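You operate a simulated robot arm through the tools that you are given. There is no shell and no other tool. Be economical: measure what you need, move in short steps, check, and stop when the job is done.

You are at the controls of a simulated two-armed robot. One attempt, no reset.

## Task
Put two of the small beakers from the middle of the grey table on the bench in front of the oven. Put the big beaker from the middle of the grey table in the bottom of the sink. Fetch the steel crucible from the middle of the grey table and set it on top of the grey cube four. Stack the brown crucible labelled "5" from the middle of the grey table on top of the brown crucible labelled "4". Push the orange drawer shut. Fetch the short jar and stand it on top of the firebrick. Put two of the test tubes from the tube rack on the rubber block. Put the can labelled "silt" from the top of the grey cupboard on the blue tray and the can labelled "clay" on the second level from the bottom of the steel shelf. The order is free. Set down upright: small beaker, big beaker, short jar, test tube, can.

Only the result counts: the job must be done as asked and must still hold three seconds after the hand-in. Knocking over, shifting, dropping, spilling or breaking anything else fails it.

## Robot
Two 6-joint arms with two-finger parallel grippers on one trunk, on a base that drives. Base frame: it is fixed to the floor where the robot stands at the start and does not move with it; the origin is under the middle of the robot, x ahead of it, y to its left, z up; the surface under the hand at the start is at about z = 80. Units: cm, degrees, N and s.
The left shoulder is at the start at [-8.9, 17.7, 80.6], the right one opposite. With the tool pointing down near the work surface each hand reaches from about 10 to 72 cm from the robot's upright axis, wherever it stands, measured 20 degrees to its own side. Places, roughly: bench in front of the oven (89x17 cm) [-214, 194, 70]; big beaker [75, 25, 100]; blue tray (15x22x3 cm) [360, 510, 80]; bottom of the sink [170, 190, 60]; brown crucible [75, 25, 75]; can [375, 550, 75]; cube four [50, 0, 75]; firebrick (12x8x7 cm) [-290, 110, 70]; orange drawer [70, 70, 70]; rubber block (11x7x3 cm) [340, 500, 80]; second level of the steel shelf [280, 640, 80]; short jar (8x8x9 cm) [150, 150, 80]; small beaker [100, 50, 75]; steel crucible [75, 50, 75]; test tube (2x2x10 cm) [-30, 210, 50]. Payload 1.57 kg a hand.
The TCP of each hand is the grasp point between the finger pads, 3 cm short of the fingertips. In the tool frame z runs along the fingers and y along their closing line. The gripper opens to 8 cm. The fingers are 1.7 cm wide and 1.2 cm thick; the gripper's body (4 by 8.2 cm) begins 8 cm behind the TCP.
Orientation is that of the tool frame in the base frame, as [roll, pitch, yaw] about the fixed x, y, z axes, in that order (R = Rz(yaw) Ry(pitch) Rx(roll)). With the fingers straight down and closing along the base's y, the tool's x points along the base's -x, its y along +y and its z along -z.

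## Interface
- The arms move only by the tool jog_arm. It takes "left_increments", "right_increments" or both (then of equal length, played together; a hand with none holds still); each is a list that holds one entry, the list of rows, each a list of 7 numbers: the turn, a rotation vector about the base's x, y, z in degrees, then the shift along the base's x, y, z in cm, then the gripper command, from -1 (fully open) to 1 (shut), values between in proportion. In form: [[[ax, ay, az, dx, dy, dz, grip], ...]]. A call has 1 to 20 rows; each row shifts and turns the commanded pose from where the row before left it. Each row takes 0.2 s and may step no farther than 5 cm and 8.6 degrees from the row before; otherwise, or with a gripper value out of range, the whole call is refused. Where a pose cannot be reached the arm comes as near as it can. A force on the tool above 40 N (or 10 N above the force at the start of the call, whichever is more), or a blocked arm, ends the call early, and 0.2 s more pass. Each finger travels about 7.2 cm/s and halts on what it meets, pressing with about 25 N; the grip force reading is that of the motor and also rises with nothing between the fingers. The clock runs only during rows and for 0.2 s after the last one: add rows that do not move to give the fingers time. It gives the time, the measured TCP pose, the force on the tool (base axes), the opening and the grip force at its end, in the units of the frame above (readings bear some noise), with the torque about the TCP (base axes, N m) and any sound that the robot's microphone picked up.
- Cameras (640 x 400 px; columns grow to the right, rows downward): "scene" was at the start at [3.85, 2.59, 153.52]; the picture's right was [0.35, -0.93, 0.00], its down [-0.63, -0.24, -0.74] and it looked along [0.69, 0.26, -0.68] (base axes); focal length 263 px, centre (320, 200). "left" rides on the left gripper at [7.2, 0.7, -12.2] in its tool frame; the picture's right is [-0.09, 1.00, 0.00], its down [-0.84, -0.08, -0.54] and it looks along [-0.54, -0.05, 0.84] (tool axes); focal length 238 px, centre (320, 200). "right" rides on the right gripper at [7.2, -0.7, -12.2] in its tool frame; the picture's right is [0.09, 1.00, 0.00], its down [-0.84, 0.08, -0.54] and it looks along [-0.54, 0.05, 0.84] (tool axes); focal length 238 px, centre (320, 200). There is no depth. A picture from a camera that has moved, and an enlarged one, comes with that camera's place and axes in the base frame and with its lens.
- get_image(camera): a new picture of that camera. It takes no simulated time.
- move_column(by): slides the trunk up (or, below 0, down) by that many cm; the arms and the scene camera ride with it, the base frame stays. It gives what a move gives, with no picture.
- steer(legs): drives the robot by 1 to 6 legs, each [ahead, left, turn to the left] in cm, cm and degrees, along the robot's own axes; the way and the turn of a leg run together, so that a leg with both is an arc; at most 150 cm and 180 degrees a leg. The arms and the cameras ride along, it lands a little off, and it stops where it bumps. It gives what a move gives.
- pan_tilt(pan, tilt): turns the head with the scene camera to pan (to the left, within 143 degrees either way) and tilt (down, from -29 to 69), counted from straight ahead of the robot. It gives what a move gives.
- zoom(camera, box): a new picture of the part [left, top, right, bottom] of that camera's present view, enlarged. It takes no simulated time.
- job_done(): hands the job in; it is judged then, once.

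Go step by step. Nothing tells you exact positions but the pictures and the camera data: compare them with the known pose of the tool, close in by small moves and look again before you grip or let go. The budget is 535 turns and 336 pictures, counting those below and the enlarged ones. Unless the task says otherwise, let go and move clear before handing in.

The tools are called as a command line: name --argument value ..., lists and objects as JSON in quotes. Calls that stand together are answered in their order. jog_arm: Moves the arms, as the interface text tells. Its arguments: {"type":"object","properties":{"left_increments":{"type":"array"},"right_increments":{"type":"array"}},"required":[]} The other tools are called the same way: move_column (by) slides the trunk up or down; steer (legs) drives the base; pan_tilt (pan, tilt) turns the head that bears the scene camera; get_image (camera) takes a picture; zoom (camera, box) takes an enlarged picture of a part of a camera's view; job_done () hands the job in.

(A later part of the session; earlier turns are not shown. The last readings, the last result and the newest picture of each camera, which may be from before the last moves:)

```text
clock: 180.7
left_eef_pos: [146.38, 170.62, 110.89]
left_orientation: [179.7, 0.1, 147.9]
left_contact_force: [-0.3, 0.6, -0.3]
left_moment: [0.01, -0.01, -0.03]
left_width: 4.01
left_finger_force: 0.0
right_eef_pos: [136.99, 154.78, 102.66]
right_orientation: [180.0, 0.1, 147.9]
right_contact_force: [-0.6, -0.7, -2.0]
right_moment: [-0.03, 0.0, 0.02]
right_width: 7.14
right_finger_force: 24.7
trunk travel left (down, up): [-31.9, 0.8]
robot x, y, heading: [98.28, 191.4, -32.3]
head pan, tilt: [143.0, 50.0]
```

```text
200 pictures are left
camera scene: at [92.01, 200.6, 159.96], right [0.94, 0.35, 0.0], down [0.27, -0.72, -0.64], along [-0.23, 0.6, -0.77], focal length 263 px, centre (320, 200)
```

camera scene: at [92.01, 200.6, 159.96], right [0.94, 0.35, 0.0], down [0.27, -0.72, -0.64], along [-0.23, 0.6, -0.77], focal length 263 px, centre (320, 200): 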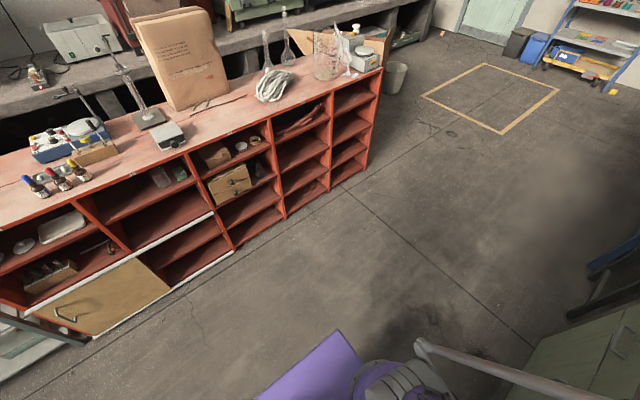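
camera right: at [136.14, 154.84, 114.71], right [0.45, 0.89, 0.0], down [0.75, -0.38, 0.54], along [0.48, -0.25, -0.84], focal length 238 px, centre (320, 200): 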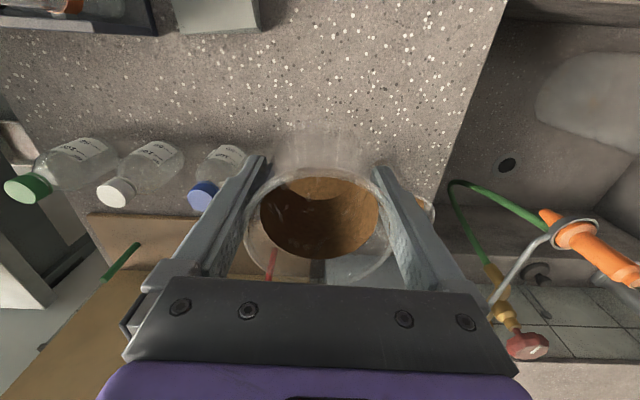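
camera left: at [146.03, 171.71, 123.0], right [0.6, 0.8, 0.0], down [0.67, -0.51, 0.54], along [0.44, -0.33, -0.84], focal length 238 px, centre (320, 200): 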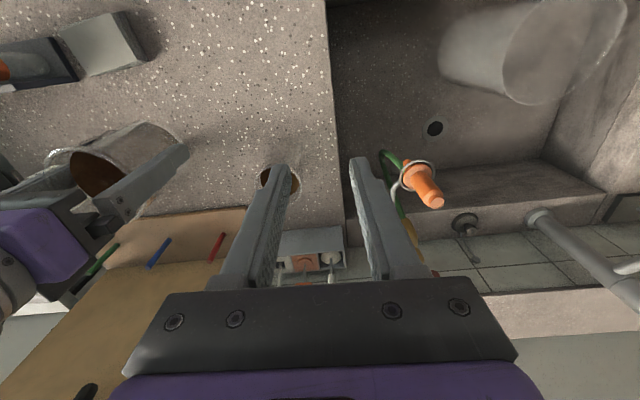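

It moved freely now; behind is the red pigeonhole shelf, far enough. I pull the jar hand in and drive back to the table for a small beaker.

jog_arm --right_increments '[[[0, 0, 0, -0.4, 0.25, 0.3, 1], [0, 0, 0, -0.85, 0.53, 0.3, 1], [0, 0, 0, -0.85, 0.53, 0.3, 1], [0, 0, 0, -0.85, 0.53, 0.3, 1], [0, 0, 0, -0.85, 0.53, 0.3, 1], [0, 0, 0, -0.85, 0.53, 0.3, 1], [0, 0, 0, -0.85, 0.53, 0.3, 1], [0, 0, 0, -0.85, 0.53, 0.3, 1], [0, 0, 0, -0.85, 0.53, 0.3, 1], [0, 0, 0, -0.85, 0.53, 0.3, 1], [0, 0, 0, -0.85, 0.53, 0.3, 1], [0, 0, 0, -0.85, 0.53, 0.3, 1], [0, 0, 0, -0.85, 0.53, 0.3, 1], [0, 0, 0, -0.4, 0.25, 0, 1]]]' --left_increments '[[[0, 0, 0, -0.85, 0.53, 0, 0], [0, 0, 0, -0.85, 0.53, 0, 0], [0, 0, 0, -0.85, 0.53, 0, 0], [0, 0, 0, -0.85, 0.53, 0, 0], [0, 0, 0, -0.85, 0.53, 0, 0], [0, 0, 0, -0.85, 0.53, 0, 0], [0, 0, 0, -0.85, 0.53, 0, -1], [0, 0, 0, -0.85, 0.53, 0, -1], [0, 0, 0, -0.85, 0.53, 0, -1], [0, 0, 0, -0.85, 0.53, 0, -1], [0, 0, 0, 0, 0, 0, -1], [0, 0, 0, 0, 0, 0, -1], [0, 0, 0, 0, 0, 0, -1], [0, 0, 0, 0, 0, 0, -1]]]'

steer --legs '[[-25, 0, 0], [0, -80, 0], [0, -71, 0]]'

pan_tilt --pan 10 --tilt 45

get_image --camera "scene"

```text
clock: 183.7
left_eef_pos: [137.71, 176.01, 110.76]
left_orientation: [179.8, 0.2, 147.9]
left_contact_force: [0.5, -0.9, 1.3]
left_moment: [0.02, -0.01, -0.03]
left_width: 8.01
left_finger_force: 0.0
right_eef_pos: [126.09, 161.9, 106.44]
right_orientation: [-180.0, 0.1, 147.8]
right_contact_force: [-0.2, -0.2, -2.0]
right_moment: [-0.01, 0.0, 0.02]
right_width: 7.13
right_finger_force: 25.1
trunk travel left (down, up): [-31.9, 0.8]
robot x, y, heading: [98.02, 191.81, -32.3]
head pan, tilt: [143.0, 50.0]
```

```text
clock: 198.7
left_eef_pos: [37.39, 61.5, 110.78]
left_orientation: [179.9, 0.3, 148.2]
left_contact_force: [0.1, 0.5, 0.3]
left_moment: [-0.03, -0.01, -0.02]
left_width: 8.0
left_finger_force: 0.0
right_eef_pos: [25.76, 47.33, 106.51]
right_orientation: [180.0, 0.0, 148.0]
right_contact_force: [-0.7, -0.5, -1.3]
right_moment: [0.01, 0.0, 0.01]
right_width: 7.16
right_finger_force: 25.2
trunk travel left (down, up): [-31.9, 0.8]
robot x, y, heading: [-1.98, 76.88, -31.9]
head pan, tilt: [143.0, 50.0]
```

```text
clock: 200.9
left_eef_pos: [37.37, 61.39, 110.86]
left_orientation: [179.8, 0.2, 148.2]
left_contact_force: [-0.5, 0.0, -0.2]
left_moment: [0.02, 0.01, 0.0]
left_width: 8.02
left_finger_force: 0.1
right_eef_pos: [25.78, 47.31, 106.5]
right_orientation: [-180.0, 0.1, 148.0]
right_contact_force: [0.0, 0.0, -1.8]
right_moment: [0.01, 0.03, -0.03]
right_width: 7.15
right_finger_force: 24.9
trunk travel left (down, up): [-31.9, 0.8]
robot x, y, heading: [-2.14, 77.05, -31.9]
head pan, tilt: [10.0, 45.0]
```

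```text
199 pictures are left
camera scene: at [1.79, 75.72, 160.65], right [-0.37, -0.93, 0.0], down [-0.66, 0.26, -0.71], along [0.66, -0.26, -0.71], focal length 263 px, centre (320, 200)
```

scene: 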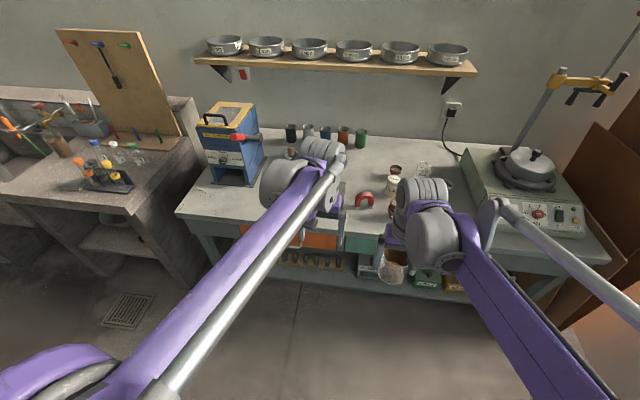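

steer --legs '[[27, 2, 0]]'

get_image --camera "left"

```text
clock: 202.8
left_eef_pos: [60.95, 49.23, 110.88]
left_orientation: [179.8, 0.1, 148.3]
left_contact_force: [-0.4, 0.1, 0.6]
left_moment: [0.0, -0.04, -0.03]
left_width: 8.0
left_finger_force: 0.0
right_eef_pos: [49.37, 34.88, 106.36]
right_orientation: [179.9, 0.1, 148.0]
right_contact_force: [0.8, -0.5, -1.7]
right_moment: [-0.01, -0.01, -0.01]
right_width: 7.15
right_finger_force: 24.6
trunk travel left (down, up): [-31.9, 0.8]
robot x, y, heading: [21.22, 64.33, -31.8]
head pan, tilt: [10.0, 45.0]
```

```text
198 pictures are left
camera left: at [55.21, 53.55, 122.95], right [0.6, 0.8, 0.0], down [0.67, -0.51, 0.54], along [0.44, -0.33, -0.84], focal length 238 px, centre (320, 200)
```

left: 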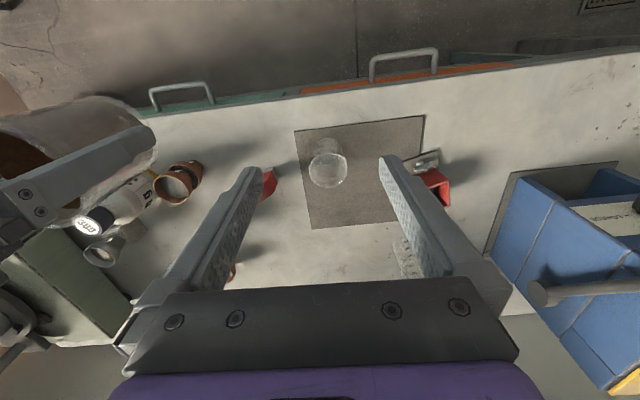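

jog_arm --left_increments '[[[0, 0, 0, 1.75, -0.95, -3, -1], [0, 0, 0, 1.75, -0.95, -3, -1], [0, 0, 0, 1.75, -0.95, -3, -1], [0, 0, 0, 1.75, -0.95, -3, -1], [0, 0, 0, 1.65, -0.9, -2, -1]]]'

get_image --camera "left"

```text
clock: 204.0
left_eef_pos: [69.73, 44.4, 96.75]
left_orientation: [179.8, 0.1, 148.3]
left_contact_force: [0.3, 0.3, -0.5]
left_moment: [0.02, 0.0, -0.03]
left_width: 8.0
left_finger_force: 0.1
right_eef_pos: [49.5, 34.88, 106.53]
right_orientation: [-179.8, 0.0, 148.1]
right_contact_force: [-0.2, -0.2, -1.0]
right_moment: [-0.02, -0.01, 0.01]
right_width: 7.13
right_finger_force: 25.2
trunk travel left (down, up): [-31.9, 0.8]
robot x, y, heading: [21.31, 64.1, -31.9]
head pan, tilt: [10.0, 45.0]
```

```text
197 pictures are left
camera left: at [63.93, 48.74, 108.94], right [0.6, 0.8, 0.0], down [0.67, -0.51, 0.54], along [0.44, -0.33, -0.84], focal length 238 px, centre (320, 200)
```

left: 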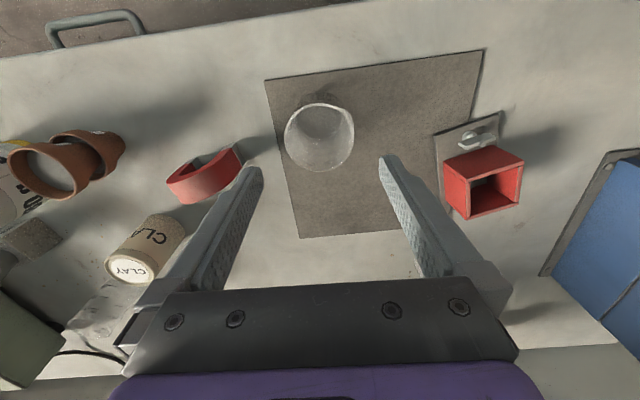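

jog_arm --left_increments '[[[0, 0, 0, -0.15, 0.05, -3, -1], [0, 0, 0, 0, 0, -3, -1], [0, 0, 0, 0, 0, -3, -1], [0, 0, 0, 0, 0, -2, -1], [0, 0, 0, 0, 0, -1.4, -1]]]'

get_image --camera "left"

```text
clock: 205.2
left_eef_pos: [69.38, 44.47, 84.31]
left_orientation: [179.8, 0.2, 148.3]
left_contact_force: [0.1, -0.6, -0.2]
left_moment: [-0.03, 0.01, 0.02]
left_width: 8.0
left_finger_force: 0.0
right_eef_pos: [49.36, 34.99, 106.48]
right_orientation: [180.0, 0.1, 148.1]
right_contact_force: [0.2, 0.1, -1.3]
right_moment: [0.0, 0.01, -0.01]
right_width: 7.15
right_finger_force: 25.2
trunk travel left (down, up): [-31.9, 0.8]
robot x, y, heading: [21.03, 64.45, -31.9]
head pan, tilt: [10.0, 45.0]
```

```text
196 pictures are left
camera left: at [63.67, 48.85, 96.5], right [0.6, 0.8, 0.0], down [0.67, -0.51, 0.54], along [0.44, -0.33, -0.84], focal length 238 px, centre (320, 200)
```

left: 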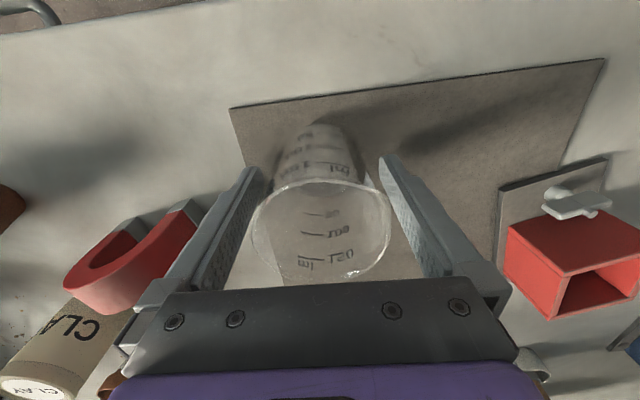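

jog_arm --left_increments '[[[0, 0, 0, 0, 0, 0, -0.2], [0, 0, 0, 0, 0, 0, 0.5], [0, 0, 0, 0, 0, 0, 1], [0, 0, 0, 0, 0, 0, 1], [0, 0, 0, 0, 0, 0, 1]]]'

jog_arm --left_increments '[[[0, 0, 0, 0, 0, 0.4, 1], [0, 0, 0, 0, 0, 0.8, 1], [0, 0, 0, 0, 0, 1, 1], [0, 0, 0, 0, 0, 1, 1], [0, 0, 0, 0, 0, 1, 1], [0, 0, 0, 0, 0, 1, 1], [0, 0, 0, 0, 0, 1, 1], [0, 0, 0, 0, 0, 1, 1], [0, 0, 0, 0, 0, 1, 1], [0, 0, 0, 0, 0, 1, 1], [0, 0, 0, 0, 0, 1, 1], [0, 0, 0, 0, 0, 1, 1], [0, 0, 0, -0.4, 0.25, 1, 1], [0, 0, 0, -0.8, 0.5, 1, 1], [0, 0, 0, -0.8, 0.5, 1, 1], [0, 0, 0, -0.8, 0.5, 1, 1], [0, 0, 0, -0.8, 0.5, 1, 1], [0, 0, 0, -0.8, 0.5, 1, 1], [0, 0, 0, -0.8, 0.5, 1, 1], [0, 0, 0, -0.8, 0.5, 1, 1]]]'

get_image --camera "left"

```text
clock: 206.4
left_eef_pos: [69.33, 44.36, 84.44]
left_orientation: [179.8, 0.2, 148.3]
left_contact_force: [0.4, -0.1, -0.2]
left_moment: [-0.02, 0.01, 0.0]
left_width: 6.01
left_finger_force: 24.8
right_eef_pos: [49.32, 34.95, 106.4]
right_orientation: [180.0, 0.1, 148.2]
right_contact_force: [-0.5, 0.2, -1.3]
right_moment: [0.02, 0.03, 0.01]
right_width: 7.14
right_finger_force: 24.9
trunk travel left (down, up): [-31.9, 0.8]
robot x, y, heading: [21.85, 63.91, -32.1]
head pan, tilt: [10.0, 45.0]
```

```text
clock: 210.6
left_eef_pos: [63.47, 48.22, 103.54]
left_orientation: [179.8, 0.2, 148.2]
left_contact_force: [-0.3, -0.8, -1.6]
left_moment: [0.03, -0.02, 0.02]
left_width: 6.05
left_finger_force: 24.5
right_eef_pos: [49.31, 35.04, 106.51]
right_orientation: [-180.0, 0.1, 148.1]
right_contact_force: [0.6, 0.2, -3.0]
right_moment: [0.02, 0.0, -0.01]
right_width: 7.16
right_finger_force: 25.2
trunk travel left (down, up): [-31.9, 0.8]
robot x, y, heading: [21.44, 64.63, -31.8]
head pan, tilt: [10.0, 45.0]
```

```text
195 pictures are left
camera left: at [57.81, 52.6, 115.74], right [0.6, 0.8, 0.0], down [0.67, -0.51, 0.54], along [0.44, -0.33, -0.84], focal length 238 px, centre (320, 200)
```

left: 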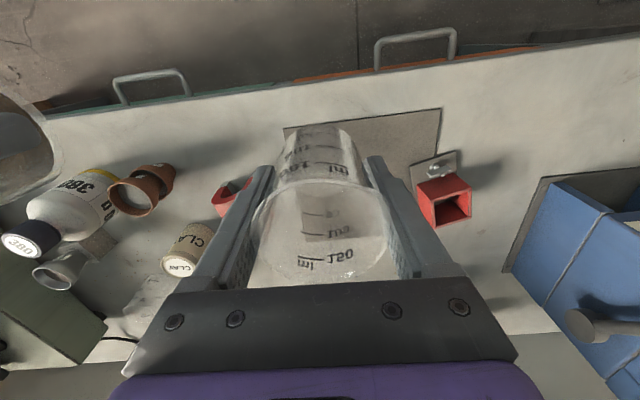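

steer --legs '[[-55, 0, 0]]'

pan_tilt --pan 140 --tilt 25

get_image --camera "scene"

pan_tilt --pan -140 --tilt 25

get_image --camera "scene"

```text
clock: 213.8
left_eef_pos: [16.89, 77.15, 103.61]
left_orientation: [179.8, 0.2, 148.3]
left_contact_force: [-0.8, 0.2, -0.1]
left_moment: [-0.04, 0.0, 0.01]
left_width: 6.03
left_finger_force: 25.1
right_eef_pos: [2.79, 64.01, 106.46]
right_orientation: [180.0, 0.1, 148.1]
right_contact_force: [-0.1, 0.0, -1.8]
right_moment: [-0.01, 0.02, 0.0]
right_width: 7.15
right_finger_force: 25.2
trunk travel left (down, up): [-31.9, 0.8]
robot x, y, heading: [-25.47, 93.35, -31.5]
head pan, tilt: [10.0, 45.0]
```

```text
clock: 215.9
left_eef_pos: [17.0, 77.17, 103.62]
left_orientation: [179.8, 0.1, 148.3]
left_contact_force: [-0.5, 1.2, -0.2]
left_moment: [0.02, 0.0, 0.0]
left_width: 6.02
left_finger_force: 24.5
right_eef_pos: [2.7, 64.12, 106.49]
right_orientation: [180.0, 0.1, 148.0]
right_contact_force: [-0.4, -0.4, -2.4]
right_moment: [0.0, -0.01, 0.0]
right_width: 7.15
right_finger_force: 25.2
trunk travel left (down, up): [-31.9, 0.8]
robot x, y, heading: [-25.23, 93.66, -31.5]
head pan, tilt: [140.0, 25.0]
```

```text
194 pictures are left
camera scene: at [-31.73, 104.11, 163.71], right [0.95, 0.31, 0.0], down [0.13, -0.4, -0.91], along [-0.28, 0.86, -0.42], focal length 263 px, centre (320, 200)
```

scene: 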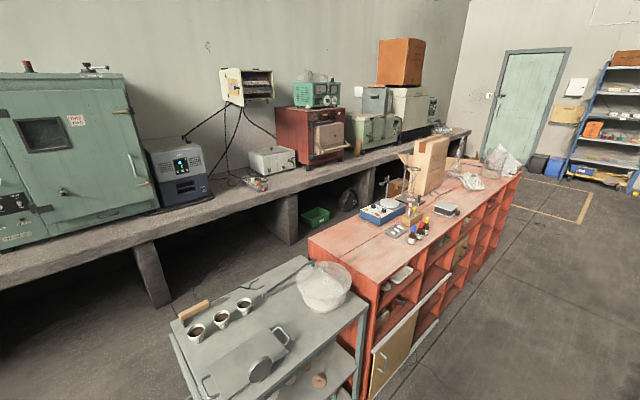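

```text
clock: 219.7
left_eef_pos: [16.97, 77.35, 103.6]
left_orientation: [179.9, 0.2, 148.3]
left_contact_force: [-0.4, 0.3, -0.7]
left_moment: [0.02, -0.02, 0.04]
left_width: 6.05
left_finger_force: 25.2
right_eef_pos: [2.82, 64.07, 106.42]
right_orientation: [-180.0, 0.1, 148.1]
right_contact_force: [0.4, 0.5, -2.0]
right_moment: [-0.02, 0.04, 0.01]
right_width: 7.16
right_finger_force: 25.0
trunk travel left (down, up): [-31.9, 0.8]
robot x, y, heading: [-25.24, 93.07, -32.1]
head pan, tilt: [-140.0, 25.0]
```

```text
193 pictures are left
camera scene: at [-37.98, 94.05, 163.71], right [-0.14, 0.99, 0.0], down [0.42, 0.06, -0.91], along [-0.9, -0.13, -0.42], focal length 263 px, centre (320, 200)
```

scene: 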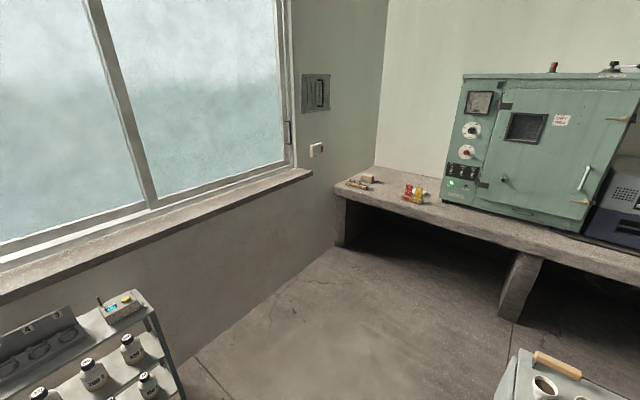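

The room's other bench (oven, firebrick at its left end) lies opposite, at n≈-263 and beyond; a cart and rack flank the passage. I turn around here and head for it.

steer --legs '[[0, 0, 90], [0, 0, 90], [0, 55, 0], [80, 0, 0]]'

pan_tilt --pan 0 --tilt 25

get_image --camera "scene"

```text
clock: 236.5
left_eef_pos: [-164.19, 104.96, 103.56]
left_orientation: [179.8, 0.1, -31.5]
left_contact_force: [0.1, 0.1, -0.9]
left_moment: [0.02, -0.04, 0.03]
left_width: 5.99
left_finger_force: 25.1
right_eef_pos: [-150.07, 118.2, 106.42]
right_orientation: [180.0, 0.1, -31.6]
right_contact_force: [0.2, -0.5, -1.7]
right_moment: [0.0, 0.01, -0.03]
right_width: 7.16
right_finger_force: 25.5
trunk travel left (down, up): [-31.9, 0.8]
robot x, y, heading: [-122.1, 88.68, 148.6]
head pan, tilt: [-140.0, 25.0]
```

```text
clock: 238.8
left_eef_pos: [-164.14, 104.82, 103.56]
left_orientation: [179.8, 0.3, -31.4]
left_contact_force: [-0.3, 0.2, 0.1]
left_moment: [0.0, 0.01, -0.01]
left_width: 6.0
left_finger_force: 24.9
right_eef_pos: [-150.13, 117.98, 106.39]
right_orientation: [179.9, 0.1, -31.5]
right_contact_force: [1.0, 0.1, -2.0]
right_moment: [0.0, -0.01, -0.03]
right_width: 7.17
right_finger_force: 25.1
trunk travel left (down, up): [-31.9, 0.8]
robot x, y, heading: [-122.02, 88.76, 148.5]
head pan, tilt: [0.0, 25.0]
```

```text
192 pictures are left
camera scene: at [-125.96, 91.09, 163.71], right [0.52, 0.85, 0.0], down [0.36, -0.22, -0.91], along [-0.77, 0.47, -0.42], focal length 263 px, centre (320, 200)
```

scene: 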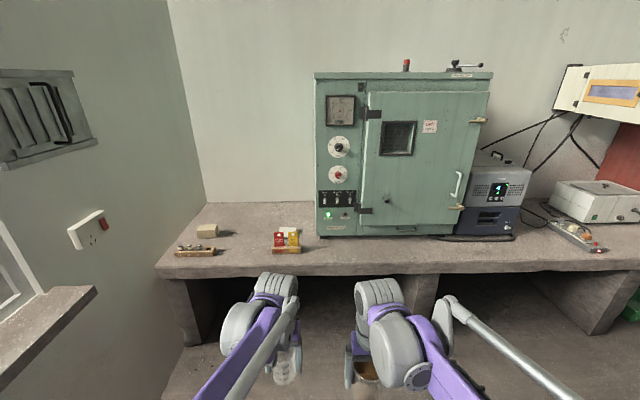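

zoom --camera "scene" --box '[150, 190, 350, 290]'

zoom --camera "scene" --box '[300, 190, 540, 290]'

```text
3.20 times, centred on (250, 240) of scene
camera zoom: at [-125.96, 91.09, 163.71], right [0.52, 0.85, 0.0], down [0.36, -0.22, -0.91], along [-0.77, 0.47, -0.42], focal length 842 px, centre (544, 72)
```

zoom: 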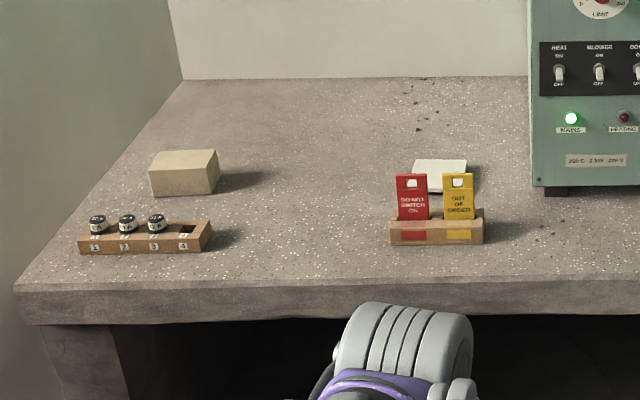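

```text
2.67 times, centred on (420, 240) of scene
camera zoom: at [-125.96, 91.09, 163.71], right [0.52, 0.85, 0.0], down [0.36, -0.22, -0.91], along [-0.77, 0.47, -0.42], focal length 702 px, centre (53, 93)
```

zoom: 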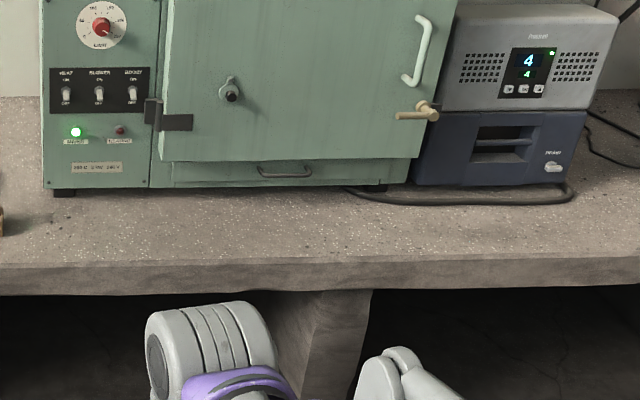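

steer --legs '[[70, 0, 0], [0, -28, 0]]'

pan_tilt --pan 0 --tilt 40

get_image --camera "scene"

get_image --camera "left"

```text
clock: 245.3
left_eef_pos: [-209.05, 165.9, 103.56]
left_orientation: [179.7, 0.2, -32.0]
left_contact_force: [-0.4, 0.1, 0.0]
left_moment: [0.02, 0.0, 0.01]
left_width: 5.99
left_finger_force: 25.2
right_eef_pos: [-194.86, 178.98, 106.52]
right_orientation: [180.0, 0.1, -32.1]
right_contact_force: [0.0, 0.3, -2.3]
right_moment: [0.01, -0.01, 0.0]
right_width: 7.15
right_finger_force: 24.7
trunk travel left (down, up): [-31.9, 0.8]
robot x, y, heading: [-166.6, 149.38, 148.3]
head pan, tilt: [0.0, 25.0]
```

```text
clock: 246.0
left_eef_pos: [-209.01, 165.91, 103.5]
left_orientation: [179.9, 0.2, -31.8]
left_contact_force: [-0.1, -0.4, -1.5]
left_moment: [0.01, 0.01, 0.01]
left_width: 5.99
left_finger_force: 24.9
right_eef_pos: [-194.76, 179.13, 106.42]
right_orientation: [-179.9, 0.1, -32.1]
right_contact_force: [-0.5, 0.9, -1.1]
right_moment: [-0.02, 0.03, 0.0]
right_width: 7.18
right_finger_force: 24.9
trunk travel left (down, up): [-31.9, 0.8]
robot x, y, heading: [-166.63, 149.85, 147.8]
head pan, tilt: [0.0, 40.0]
```

```text
189 pictures are left
camera scene: at [-170.3, 151.47, 161.38], right [0.53, 0.85, 0.0], down [0.54, -0.34, -0.77], along [-0.65, 0.41, -0.64], focal length 263 px, centre (320, 200)
```

scene: 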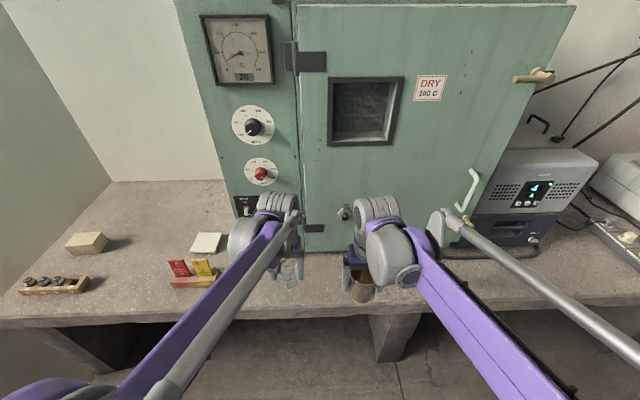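

```text
188 pictures are left
camera left: at [-203.14, 161.64, 115.72], right [-0.6, -0.8, 0.0], down [-0.67, 0.51, 0.54], along [-0.44, 0.33, -0.84], focal length 238 px, centre (320, 200)
```

left: 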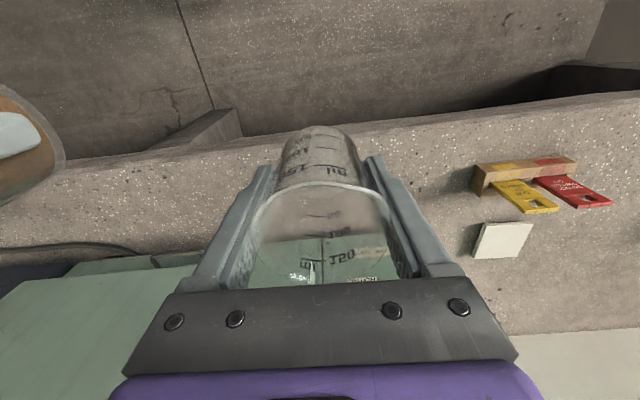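

Bench top triangulates to z≈71, its front edge at n≈-268 and oven front at n≈-299. I drive a bit closer and lower the trunk, then put the left beaker at n≈-282, s≈29.

steer --legs '[[7, 0, 0]]'

move_column --by -10

jog_arm --left_increments '[[[0, 0, 0, -0.4, 0.25, -0.5, 1], [0, 0, 0, -0.85, 0.53, -1, 1], [0, 0, 0, -0.85, 0.53, -1, 1], [0, 0, 0, -0.85, 0.53, -1, 1], [0, 0, 0, -0.85, 0.53, -1, 1], [0, 0, 0, -0.85, 0.53, -1, 1], [0, 0, 0, -0.85, 0.53, -1, 1], [0, 0, 0, -0.85, 0.53, -1, 1], [0, 0, 0, -0.85, 0.53, -1, 1], [0, 0, 0, -0.85, 0.53, -1, 1], [0, 0, 0, -0.4, 0.25, -0.5, 1]]]'

get_image --camera "left"

get_image --camera "right"

```text
clock: 247.0
left_eef_pos: [-214.76, 169.47, 103.48]
left_orientation: [179.8, 0.1, -31.9]
left_contact_force: [0.9, -0.7, -0.4]
left_moment: [0.01, -0.02, -0.02]
left_width: 6.01
left_finger_force: 25.2
right_eef_pos: [-200.47, 182.75, 106.41]
right_orientation: [179.9, 0.0, -32.1]
right_contact_force: [0.1, -0.5, -2.1]
right_moment: [0.0, 0.0, -0.01]
right_width: 7.15
right_finger_force: 25.3
trunk travel left (down, up): [-31.9, 0.8]
robot x, y, heading: [-172.59, 153.21, 147.8]
head pan, tilt: [0.0, 40.0]
```

```text
clock: 248.4
left_eef_pos: [-214.86, 169.57, 93.57]
left_orientation: [179.7, 0.2, -32.0]
left_contact_force: [-0.2, 0.7, -1.7]
left_moment: [0.01, -0.02, 0.0]
left_width: 5.99
left_finger_force: 25.1
right_eef_pos: [-200.57, 182.92, 96.43]
right_orientation: [180.0, -0.1, -32.1]
right_contact_force: [-0.8, 0.4, -1.5]
right_moment: [-0.01, -0.02, 0.01]
right_width: 7.14
right_finger_force: 24.5
trunk travel left (down, up): [-21.9, 10.8]
robot x, y, heading: [-172.39, 153.07, 148.0]
head pan, tilt: [0.0, 40.0]
```

```text
clock: 250.8
left_eef_pos: [-223.19, 174.88, 83.56]
left_orientation: [179.8, 0.1, -31.9]
left_contact_force: [0.5, 0.4, -0.8]
left_moment: [0.0, -0.01, -0.02]
left_width: 5.98
left_finger_force: 25.2
right_eef_pos: [-200.54, 182.69, 96.51]
right_orientation: [180.0, 0.0, -32.1]
right_contact_force: [-0.7, -0.1, -2.6]
right_moment: [-0.04, 0.0, -0.02]
right_width: 7.14
right_finger_force: 25.0
trunk travel left (down, up): [-21.9, 10.8]
robot x, y, heading: [-172.7, 153.17, 147.8]
head pan, tilt: [0.0, 40.0]
```

```text
187 pictures are left
camera left: at [-217.31, 170.56, 95.72], right [-0.6, -0.8, 0.0], down [-0.67, 0.51, 0.54], along [-0.44, 0.33, -0.84], focal length 238 px, centre (320, 200)
```

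left: 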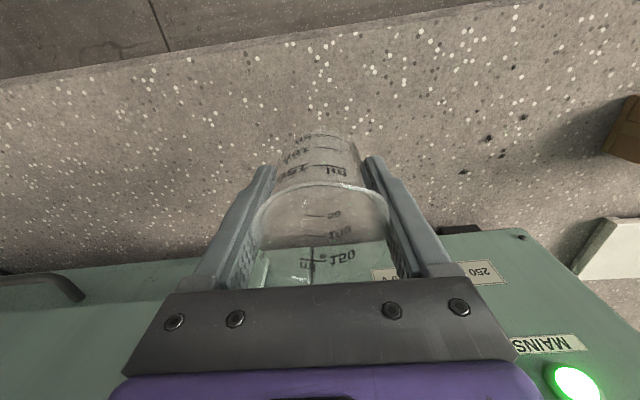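

```text
186 pictures are left
camera right: at [-194.03, 179.5, 108.58], right [-0.45, -0.89, 0.0], down [-0.75, 0.38, 0.54], along [-0.48, 0.24, -0.84], focal length 238 px, centre (320, 200)
```

right: 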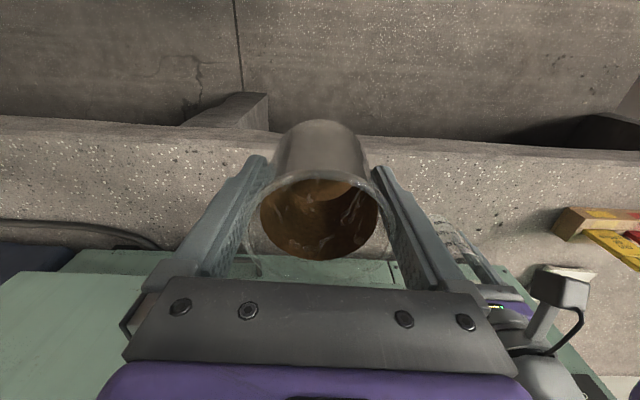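

jog_arm --left_increments '[[[0, 0, 0, -0.6, 0.4, -1, 1], [0, 0, 0, -0.6, 0.4, -1, 1], [0, 0, 0, 0, 0, -1, 1], [0, 0, 0, 0, 0, -1, 1], [0, 0, 0, 0, 0, -1, 1], [0, 0, 0, 0, 0, -1, 1], [0, 0, 0, 0, 0, -0.5, 1], [0, 0, 0, 0, 0, -0.5, 1], [0, 0, 0, 0, 0, -0.3, 1], [0, 0, 0, 0, 0, -0.3, 1]]]'

get_image --camera "left"

```text
clock: 253.0
left_eef_pos: [-224.35, 175.71, 76.04]
left_orientation: [179.8, 0.1, -31.9]
left_contact_force: [-0.2, 0.1, -0.3]
left_moment: [0.0, 0.0, 0.0]
left_width: 5.97
left_finger_force: 24.6
right_eef_pos: [-200.55, 182.77, 96.35]
right_orientation: [-179.9, 0.0, -32.2]
right_contact_force: [-0.3, 0.2, -1.3]
right_moment: [0.02, -0.02, 0.02]
right_width: 7.15
right_finger_force: 25.1
trunk travel left (down, up): [-21.9, 10.8]
robot x, y, heading: [-172.58, 153.17, 148.1]
head pan, tilt: [0.0, 40.0]
```

```text
185 pictures are left
camera left: at [-218.59, 171.29, 88.16], right [-0.6, -0.8, 0.0], down [-0.67, 0.51, 0.54], along [-0.43, 0.33, -0.84], focal length 238 px, centre (320, 200)
```

left: 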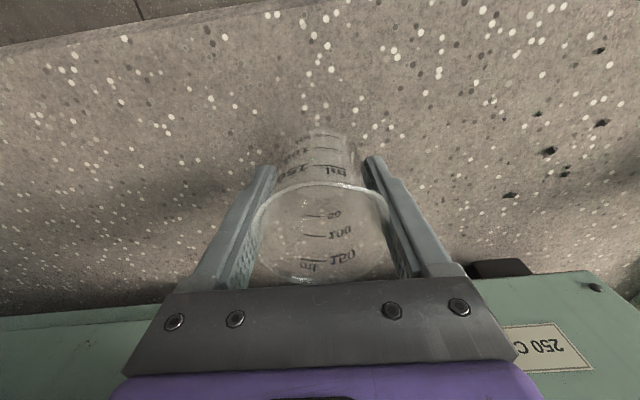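

jog_arm --left_increments '[[[0, 0, 0, 0, 0, -0.3, 1], [0, 0, 0, 0, 0, -0.3, 1], [0, 0, 0, 0, 0, -0.3, 1], [0, 0, 0, 0, 0, 0, 1]]]'

```text
clock: 254.0
left_eef_pos: [-224.37, 175.65, 75.06]
left_orientation: [179.8, 0.1, -32.0]
left_contact_force: [0.3, 0.7, -0.5]
left_moment: [-0.03, -0.01, 0.03]
left_width: 6.0
left_finger_force: 25.2
right_eef_pos: [-200.59, 182.67, 96.36]
right_orientation: [180.0, 0.1, -32.1]
right_contact_force: [-0.3, 0.3, -2.1]
right_moment: [0.02, -0.05, -0.03]
right_width: 7.14
right_finger_force: 25.4
trunk travel left (down, up): [-21.9, 10.8]
robot x, y, heading: [-172.59, 152.98, 147.8]
head pan, tilt: [0.0, 40.0]
```

jog_arm --left_increments '[[[0, 0, 0, 0, 0, -0.3, 1], [0, 0, 0, 0, 0, -0.3, 1], [0, 0, 0, 0, 0, 0, 1]]]'

zoom --camera "left" --box '[220, 90, 420, 300]'

```text
clock: 254.8
left_eef_pos: [-224.48, 175.65, 74.39]
left_orientation: [179.8, 0.1, -31.9]
left_contact_force: [0.4, 0.3, -0.8]
left_moment: [-0.01, -0.02, -0.02]
left_width: 6.0
left_finger_force: 24.9
right_eef_pos: [-200.58, 182.72, 96.35]
right_orientation: [-179.9, -0.1, -32.1]
right_contact_force: [-0.2, -0.4, -2.2]
right_moment: [-0.01, -0.02, 0.01]
right_width: 7.14
right_finger_force: 25.0
trunk travel left (down, up): [-21.9, 10.8]
robot x, y, heading: [-172.8, 153.34, 147.9]
head pan, tilt: [0.0, 40.0]
```

```text
1.90 times, centred on (320, 195) of left
camera zoom: at [-218.58, 171.4, 86.61], right [-0.6, -0.8, 0.0], down [-0.67, 0.51, 0.54], along [-0.43, 0.33, -0.84], focal length 454 px, centre (320, 210)
```

zoom: 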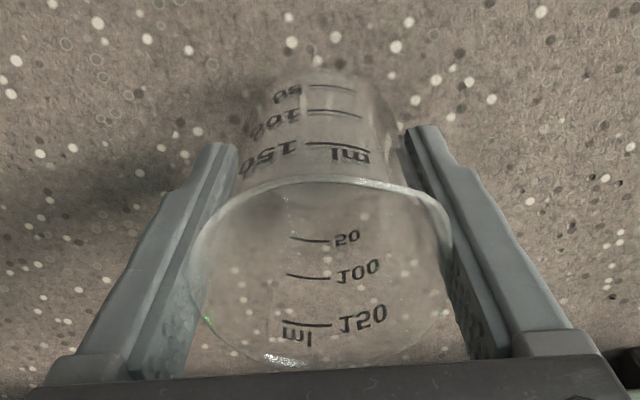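

jog_arm --left_increments '[[[0, 0, 0, 0, 0, -0.3, 1], [0, 0, 0, 0, 0, -0.3, 1], [0, 0, 0, 0, 0, 0, 1]]]'

```text
clock: 255.6
left_eef_pos: [-224.36, 175.66, 73.78]
left_orientation: [179.8, 0.1, -31.9]
left_contact_force: [-1.9, 0.5, 8.5]
left_moment: [0.19, 0.03, 0.01]
left_width: 5.97
left_finger_force: 25.3
right_eef_pos: [-200.58, 182.78, 96.51]
right_orientation: [180.0, 0.1, -32.1]
right_contact_force: [0.2, -0.4, -0.6]
right_moment: [-0.03, -0.06, -0.02]
right_width: 7.17
right_finger_force: 25.2
trunk travel left (down, up): [-21.9, 10.8]
robot x, y, heading: [-172.43, 153.35, 147.8]
head pan, tilt: [0.0, 40.0]
```

jog_arm --left_increments '[[[0, 0, 0, 0, 0, 0.05, 0.6], [0, 0, 0, 0, 0, 0, 0.2], [0, 0, 0, 0, 0, 0, -0.3], [0, 0, 0, 0, 0, 0, -1], [0, 0, 0, 0, 0, 0, -1], [0, 0, 0, 0, 0, 2, -1], [0, 0, 0, 0, 0, 3, -1], [0, 0, 0, 0, 0, 3, -1], [0, 0, 0, 0, 0, 3, -1], [0, 0, 0, 0, 0, 3, -1], [0, 0, 0, 1.7, -1.06, 3, -1], [0, 0, 0, 2.5, -1.6, 2, -1], [0, 0, 0, 2.5, -1.6, 0, -1], [0, 0, 0, 2.5, -1.6, 0, -1], [0, 0, 0, 2.5, -1.6, 0, -1]]]'

get_image --camera "left"

```text
clock: 258.8
left_eef_pos: [-212.49, 168.13, 92.83]
left_orientation: [179.7, 0.2, -31.8]
left_contact_force: [-0.5, 0.1, 0.0]
left_moment: [-0.02, 0.04, -0.02]
left_width: 7.99
left_finger_force: 0.0
right_eef_pos: [-200.48, 182.69, 96.41]
right_orientation: [-180.0, 0.1, -32.0]
right_contact_force: [-0.8, 0.5, -1.6]
right_moment: [0.02, 0.0, 0.02]
right_width: 7.15
right_finger_force: 24.5
trunk travel left (down, up): [-21.9, 10.8]
robot x, y, heading: [-173.04, 153.11, 148.0]
head pan, tilt: [0.0, 40.0]
```

```text
183 pictures are left
camera left: at [-206.66, 163.9, 105.09], right [-0.6, -0.8, 0.0], down [-0.67, 0.51, 0.54], along [-0.44, 0.33, -0.84], focal length 238 px, centre (320, 200)
```

left: 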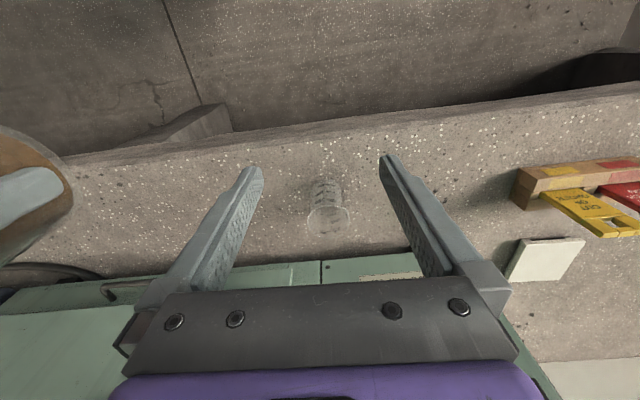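

The beaker stands before the oven. Next I go to the left end to put the jar on the firebrick, turning so that the right hand reaches it.

steer --legs '[[0, 60, 0], [10, 0, 0], [0, 0, 40]]'

get_image --camera "scene"

get_image --camera "right"

get_image --camera "left"

```text
clock: 267.1
left_eef_pos: [-253.51, 93.68, 92.97]
left_orientation: [179.8, 0.2, 7.6]
left_contact_force: [0.8, 0.1, -0.3]
left_moment: [-0.01, 0.0, 0.0]
left_width: 8.0
left_finger_force: 0.1
right_eef_pos: [-253.33, 112.61, 96.46]
right_orientation: [-180.0, 0.0, 7.3]
right_contact_force: [0.3, 0.4, -1.3]
right_moment: [-0.03, 0.0, -0.01]
right_width: 7.17
right_finger_force: 25.0
trunk travel left (down, up): [-21.9, 10.8]
robot x, y, heading: [-213.42, 107.43, -172.7]
head pan, tilt: [0.0, 40.0]
```

```text
182 pictures are left
camera scene: at [-217.45, 106.54, 150.8], right [-0.13, 0.99, 0.0], down [0.64, 0.08, -0.77], along [-0.76, -0.1, -0.64], focal length 263 px, centre (320, 200)
```

scene: 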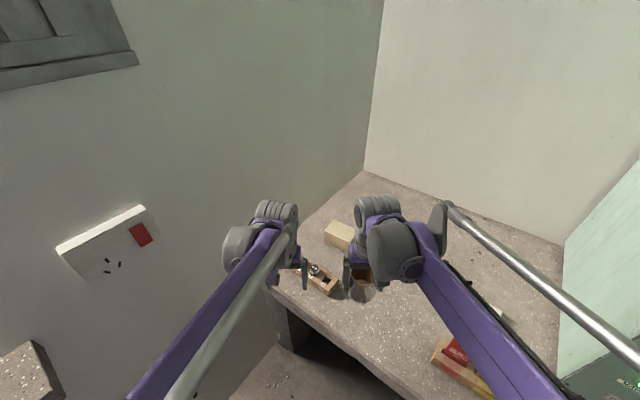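

```text
181 pictures are left
camera right: at [-246.25, 114.13, 108.58], right [0.22, -0.98, 0.0], down [-0.82, -0.18, 0.54], along [-0.53, -0.12, -0.84], focal length 238 px, centre (320, 200)
```

right: 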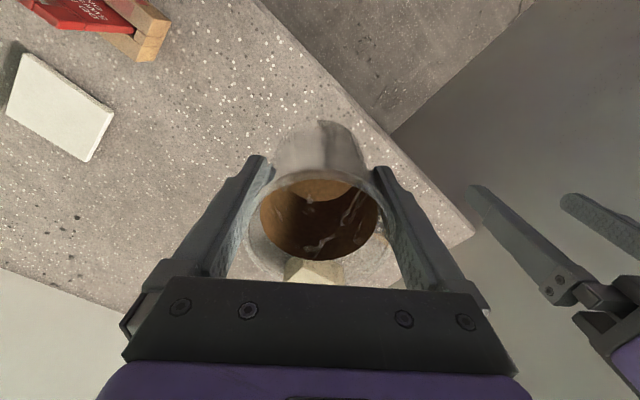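

```text
180 pictures are left
camera left: at [-246.19, 94.07, 105.08], right [0.04, -1.0, 0.0], down [-0.84, -0.03, 0.54], along [-0.54, -0.02, -0.84], focal length 238 px, centre (320, 200)
```

left: 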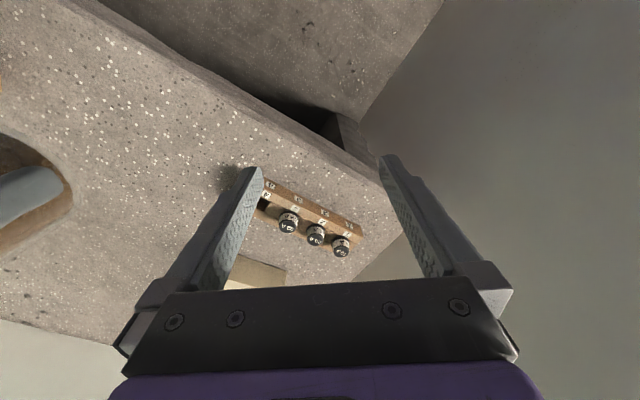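

zoom --camera "scene" --box '[280, 200, 400, 310]'

zoom --camera "left" --box '[200, 160, 400, 290]'

```text
3.64 times, centred on (340, 255) of scene
camera zoom: at [-217.45, 106.54, 150.8], right [-0.13, 0.99, 0.0], down [0.64, 0.08, -0.77], along [-0.76, -0.1, -0.64], focal length 957 px, centre (247, 0)
```

zoom: 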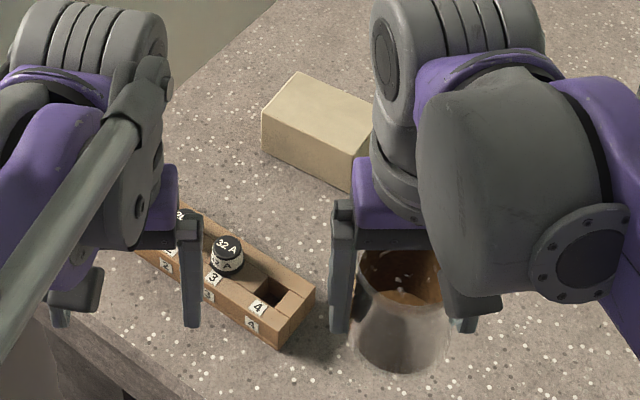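

```text
3.08 times, centred on (300, 225) of left
camera zoom: at [-246.19, 94.07, 105.08], right [0.04, -1.0, 0.0], down [-0.84, -0.03, 0.54], along [-0.54, -0.02, -0.84], focal length 733 px, centre (382, 123)
```

zoom: 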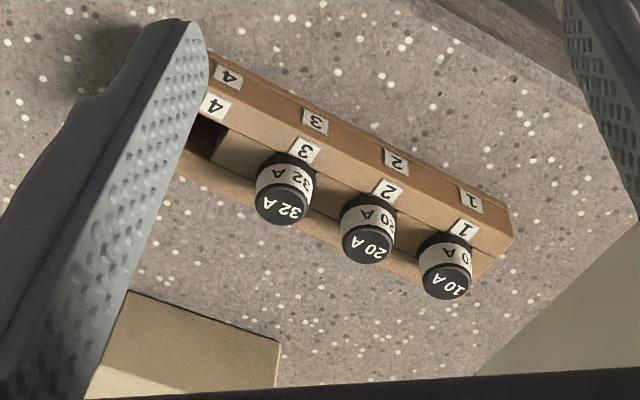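

Firebrick's top centre is at (-287.7, 105.4), z≈77. I tuck the left hand back, then move closer.

jog_arm --left_increments '[[[0, 0, 0, 2, 0.3, 3, -1], [0, 0, 0, 3, 0.4, 3, -1], [0, 0, 0, 3, 0.4, 3, -1], [0, 0, 0, 3, 0.4, 2, -1], [0, 0, 0, 3, 0.4, 0, -1]]]'

steer --legs '[[12, 0, 0]]'

get_image --camera "right"

get_image --camera "left"

```text
clock: 268.3
left_eef_pos: [-239.29, 95.39, 104.03]
left_orientation: [179.8, 0.3, 7.5]
left_contact_force: [0.7, 0.6, 0.2]
left_moment: [0.0, 0.0, 0.03]
left_width: 8.02
left_finger_force: 0.1
right_eef_pos: [-253.29, 112.49, 96.47]
right_orientation: [180.0, 0.1, 7.5]
right_contact_force: [1.2, 0.1, -1.7]
right_moment: [-0.01, 0.02, 0.02]
right_width: 7.17
right_finger_force: 25.0
trunk travel left (down, up): [-21.9, 10.8]
robot x, y, heading: [-212.98, 107.34, -172.6]
head pan, tilt: [0.0, 40.0]
```

```text
clock: 269.5
left_eef_pos: [-251.2, 93.85, 104.09]
left_orientation: [179.9, 0.1, 7.7]
left_contact_force: [0.1, 0.4, -1.4]
left_moment: [0.04, -0.03, 0.03]
left_width: 8.0
left_finger_force: 0.1
right_eef_pos: [-265.19, 110.96, 96.38]
right_orientation: [180.0, -0.1, 7.5]
right_contact_force: [-0.5, 0.5, -1.1]
right_moment: [0.0, -0.02, -0.04]
right_width: 7.17
right_finger_force: 24.6
trunk travel left (down, up): [-21.9, 10.8]
robot x, y, heading: [-224.46, 105.98, -172.5]
head pan, tilt: [0.0, 40.0]
```

```text
177 pictures are left
camera right: at [-258.0, 112.55, 108.57], right [0.22, -0.98, 0.0], down [-0.82, -0.19, 0.54], along [-0.53, -0.12, -0.84], focal length 238 px, centre (320, 200)
```

right: 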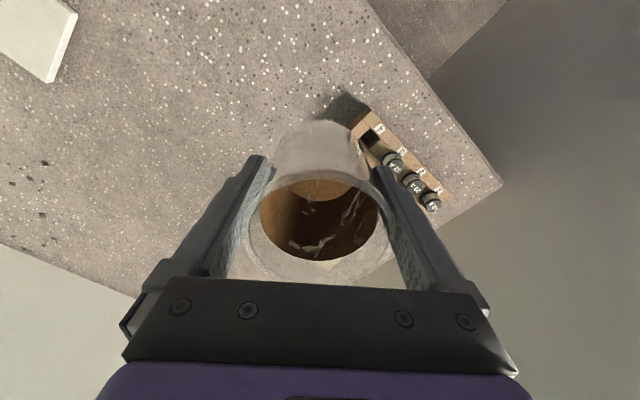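

```text
176 pictures are left
camera left: at [-243.89, 94.22, 116.19], right [0.04, -1.0, 0.0], down [-0.84, -0.03, 0.54], along [-0.54, -0.03, -0.84], focal length 238 px, centre (320, 200)
```

left: 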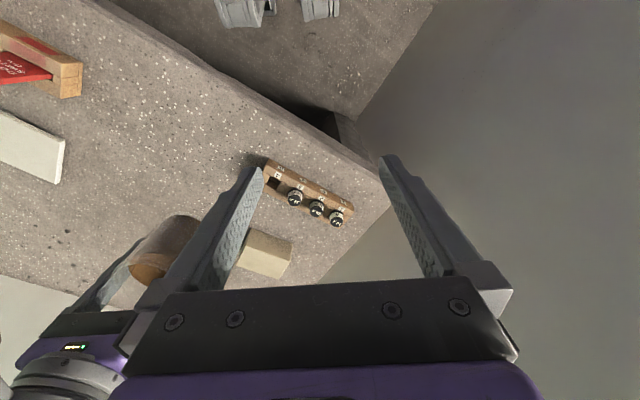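

jog_arm --right_increments '[[[0, 0, 0, -0.6, -0.15, 0, 1], [0, 0, 0, -1.2, -0.3, 0, 1], [0, 0, 0, -1.2, -0.3, 0, 1], [0, 0, 0, -1.2, -0.3, 0, 1], [0, 0, 0, -1.2, -0.3, 0, 1], [0, 0, 0, -1.2, -0.3, 0, 1], [0, 0, 0, -1.2, -0.3, 0, 1], [0, 0, 0, -1.2, -0.3, 0, 1], [0, 0, 0, -1.2, -0.3, 0, 1], [0, 0, 0, -1.2, -0.3, 0, 1], [0, 0, 0, -1.2, -0.3, 0, 1], [0, 0, 0, -1.2, -0.3, 0, 1], [0, 0, 0, -1.2, -0.3, 0, 1], [0, 0, 0, -1.2, -0.3, 0, 1], [0, 0, 0, -1.2, -0.3, 0, 1], [0, 0, 0, -1.2, -0.3, 0, 1], [0, 0, 0, -1.2, -0.3, 0, 1], [0, 0, 0, -1.2, -0.3, 0, 1], [0, 0, 0, -1.2, -0.3, 0, 1], [0, 0, 0, -0.4, -0.1, 0, 1]]]'

jog_arm --right_increments '[[[0, 0, 0, 0, 0, -0.6, 1], [0, 0, 0, 0, 0, -1, 1], [0, 0, 0, 0, 0, -1, 1], [0, 0, 0, 0, 0, -1, 1], [0, 0, 0, 0, 0, -1, 1], [0, 0, 0, 0, 0, -1, 1], [0, 0, 0, 0, 0, -1, 1], [0, 0, 0, 0, 0, -1, 1]]]'

get_image --camera "right"

get_image --camera "left"

get_image --camera "scene"

```text
clock: 273.7
left_eef_pos: [-251.14, 93.77, 103.91]
left_orientation: [179.8, 0.1, 7.7]
left_contact_force: [0.1, -0.7, -0.5]
left_moment: [-0.04, 0.0, 0.01]
left_width: 8.0
left_finger_force: 0.0
right_eef_pos: [-287.77, 105.34, 96.32]
right_orientation: [179.9, 0.0, 7.4]
right_contact_force: [-0.5, -0.7, -1.2]
right_moment: [0.01, -0.01, -0.03]
right_width: 7.14
right_finger_force: 25.2
trunk travel left (down, up): [-21.9, 10.8]
robot x, y, heading: [-224.88, 105.81, -172.3]
head pan, tilt: [0.0, 40.0]
```

```text
clock: 275.5
left_eef_pos: [-251.22, 93.85, 103.98]
left_orientation: [179.9, 0.2, 7.7]
left_contact_force: [-0.5, 0.0, -1.1]
left_moment: [0.0, 0.01, -0.01]
left_width: 7.98
left_finger_force: 0.0
right_eef_pos: [-287.76, 105.31, 88.75]
right_orientation: [180.0, 0.0, 7.6]
right_contact_force: [-0.5, -0.3, -1.3]
right_moment: [-0.03, 0.01, -0.03]
right_width: 7.17
right_finger_force: 25.6
trunk travel left (down, up): [-21.9, 10.8]
robot x, y, heading: [-224.64, 106.29, -172.6]
head pan, tilt: [0.0, 40.0]
```

```text
175 pictures are left
camera right: at [-280.6, 106.93, 100.92], right [0.22, -0.98, 0.0], down [-0.82, -0.19, 0.54], along [-0.53, -0.12, -0.84], focal length 238 px, centre (320, 200)
```

right: 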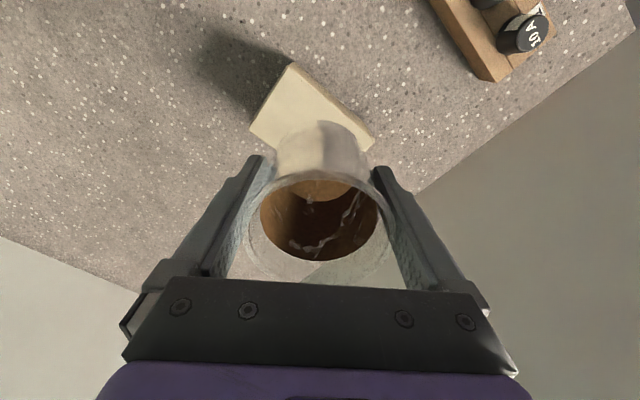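

```text
174 pictures are left
camera left: at [-243.87, 94.23, 116.19], right [0.04, -1.0, 0.0], down [-0.84, -0.03, 0.54], along [-0.54, -0.03, -0.84], focal length 238 px, centre (320, 200)
```

left: 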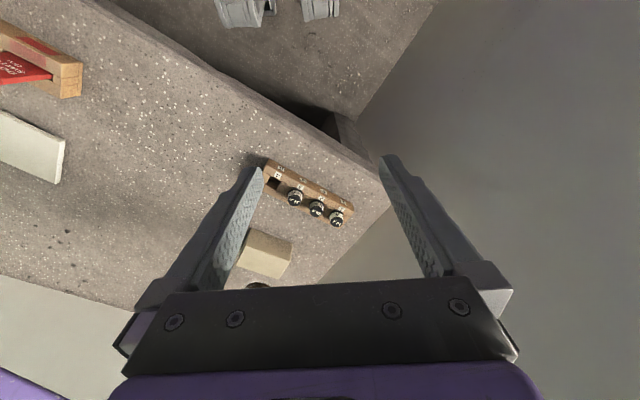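

```text
173 pictures are left
camera scene: at [-229.18, 105.0, 150.8], right [-0.13, 0.99, 0.0], down [0.64, 0.08, -0.77], along [-0.76, -0.1, -0.64], focal length 263 px, centre (320, 200)
```

scene: 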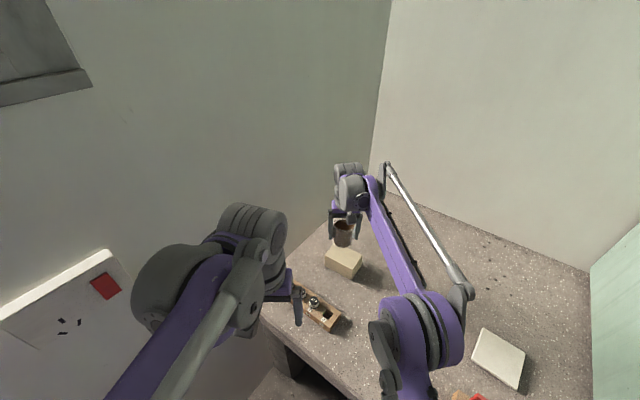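

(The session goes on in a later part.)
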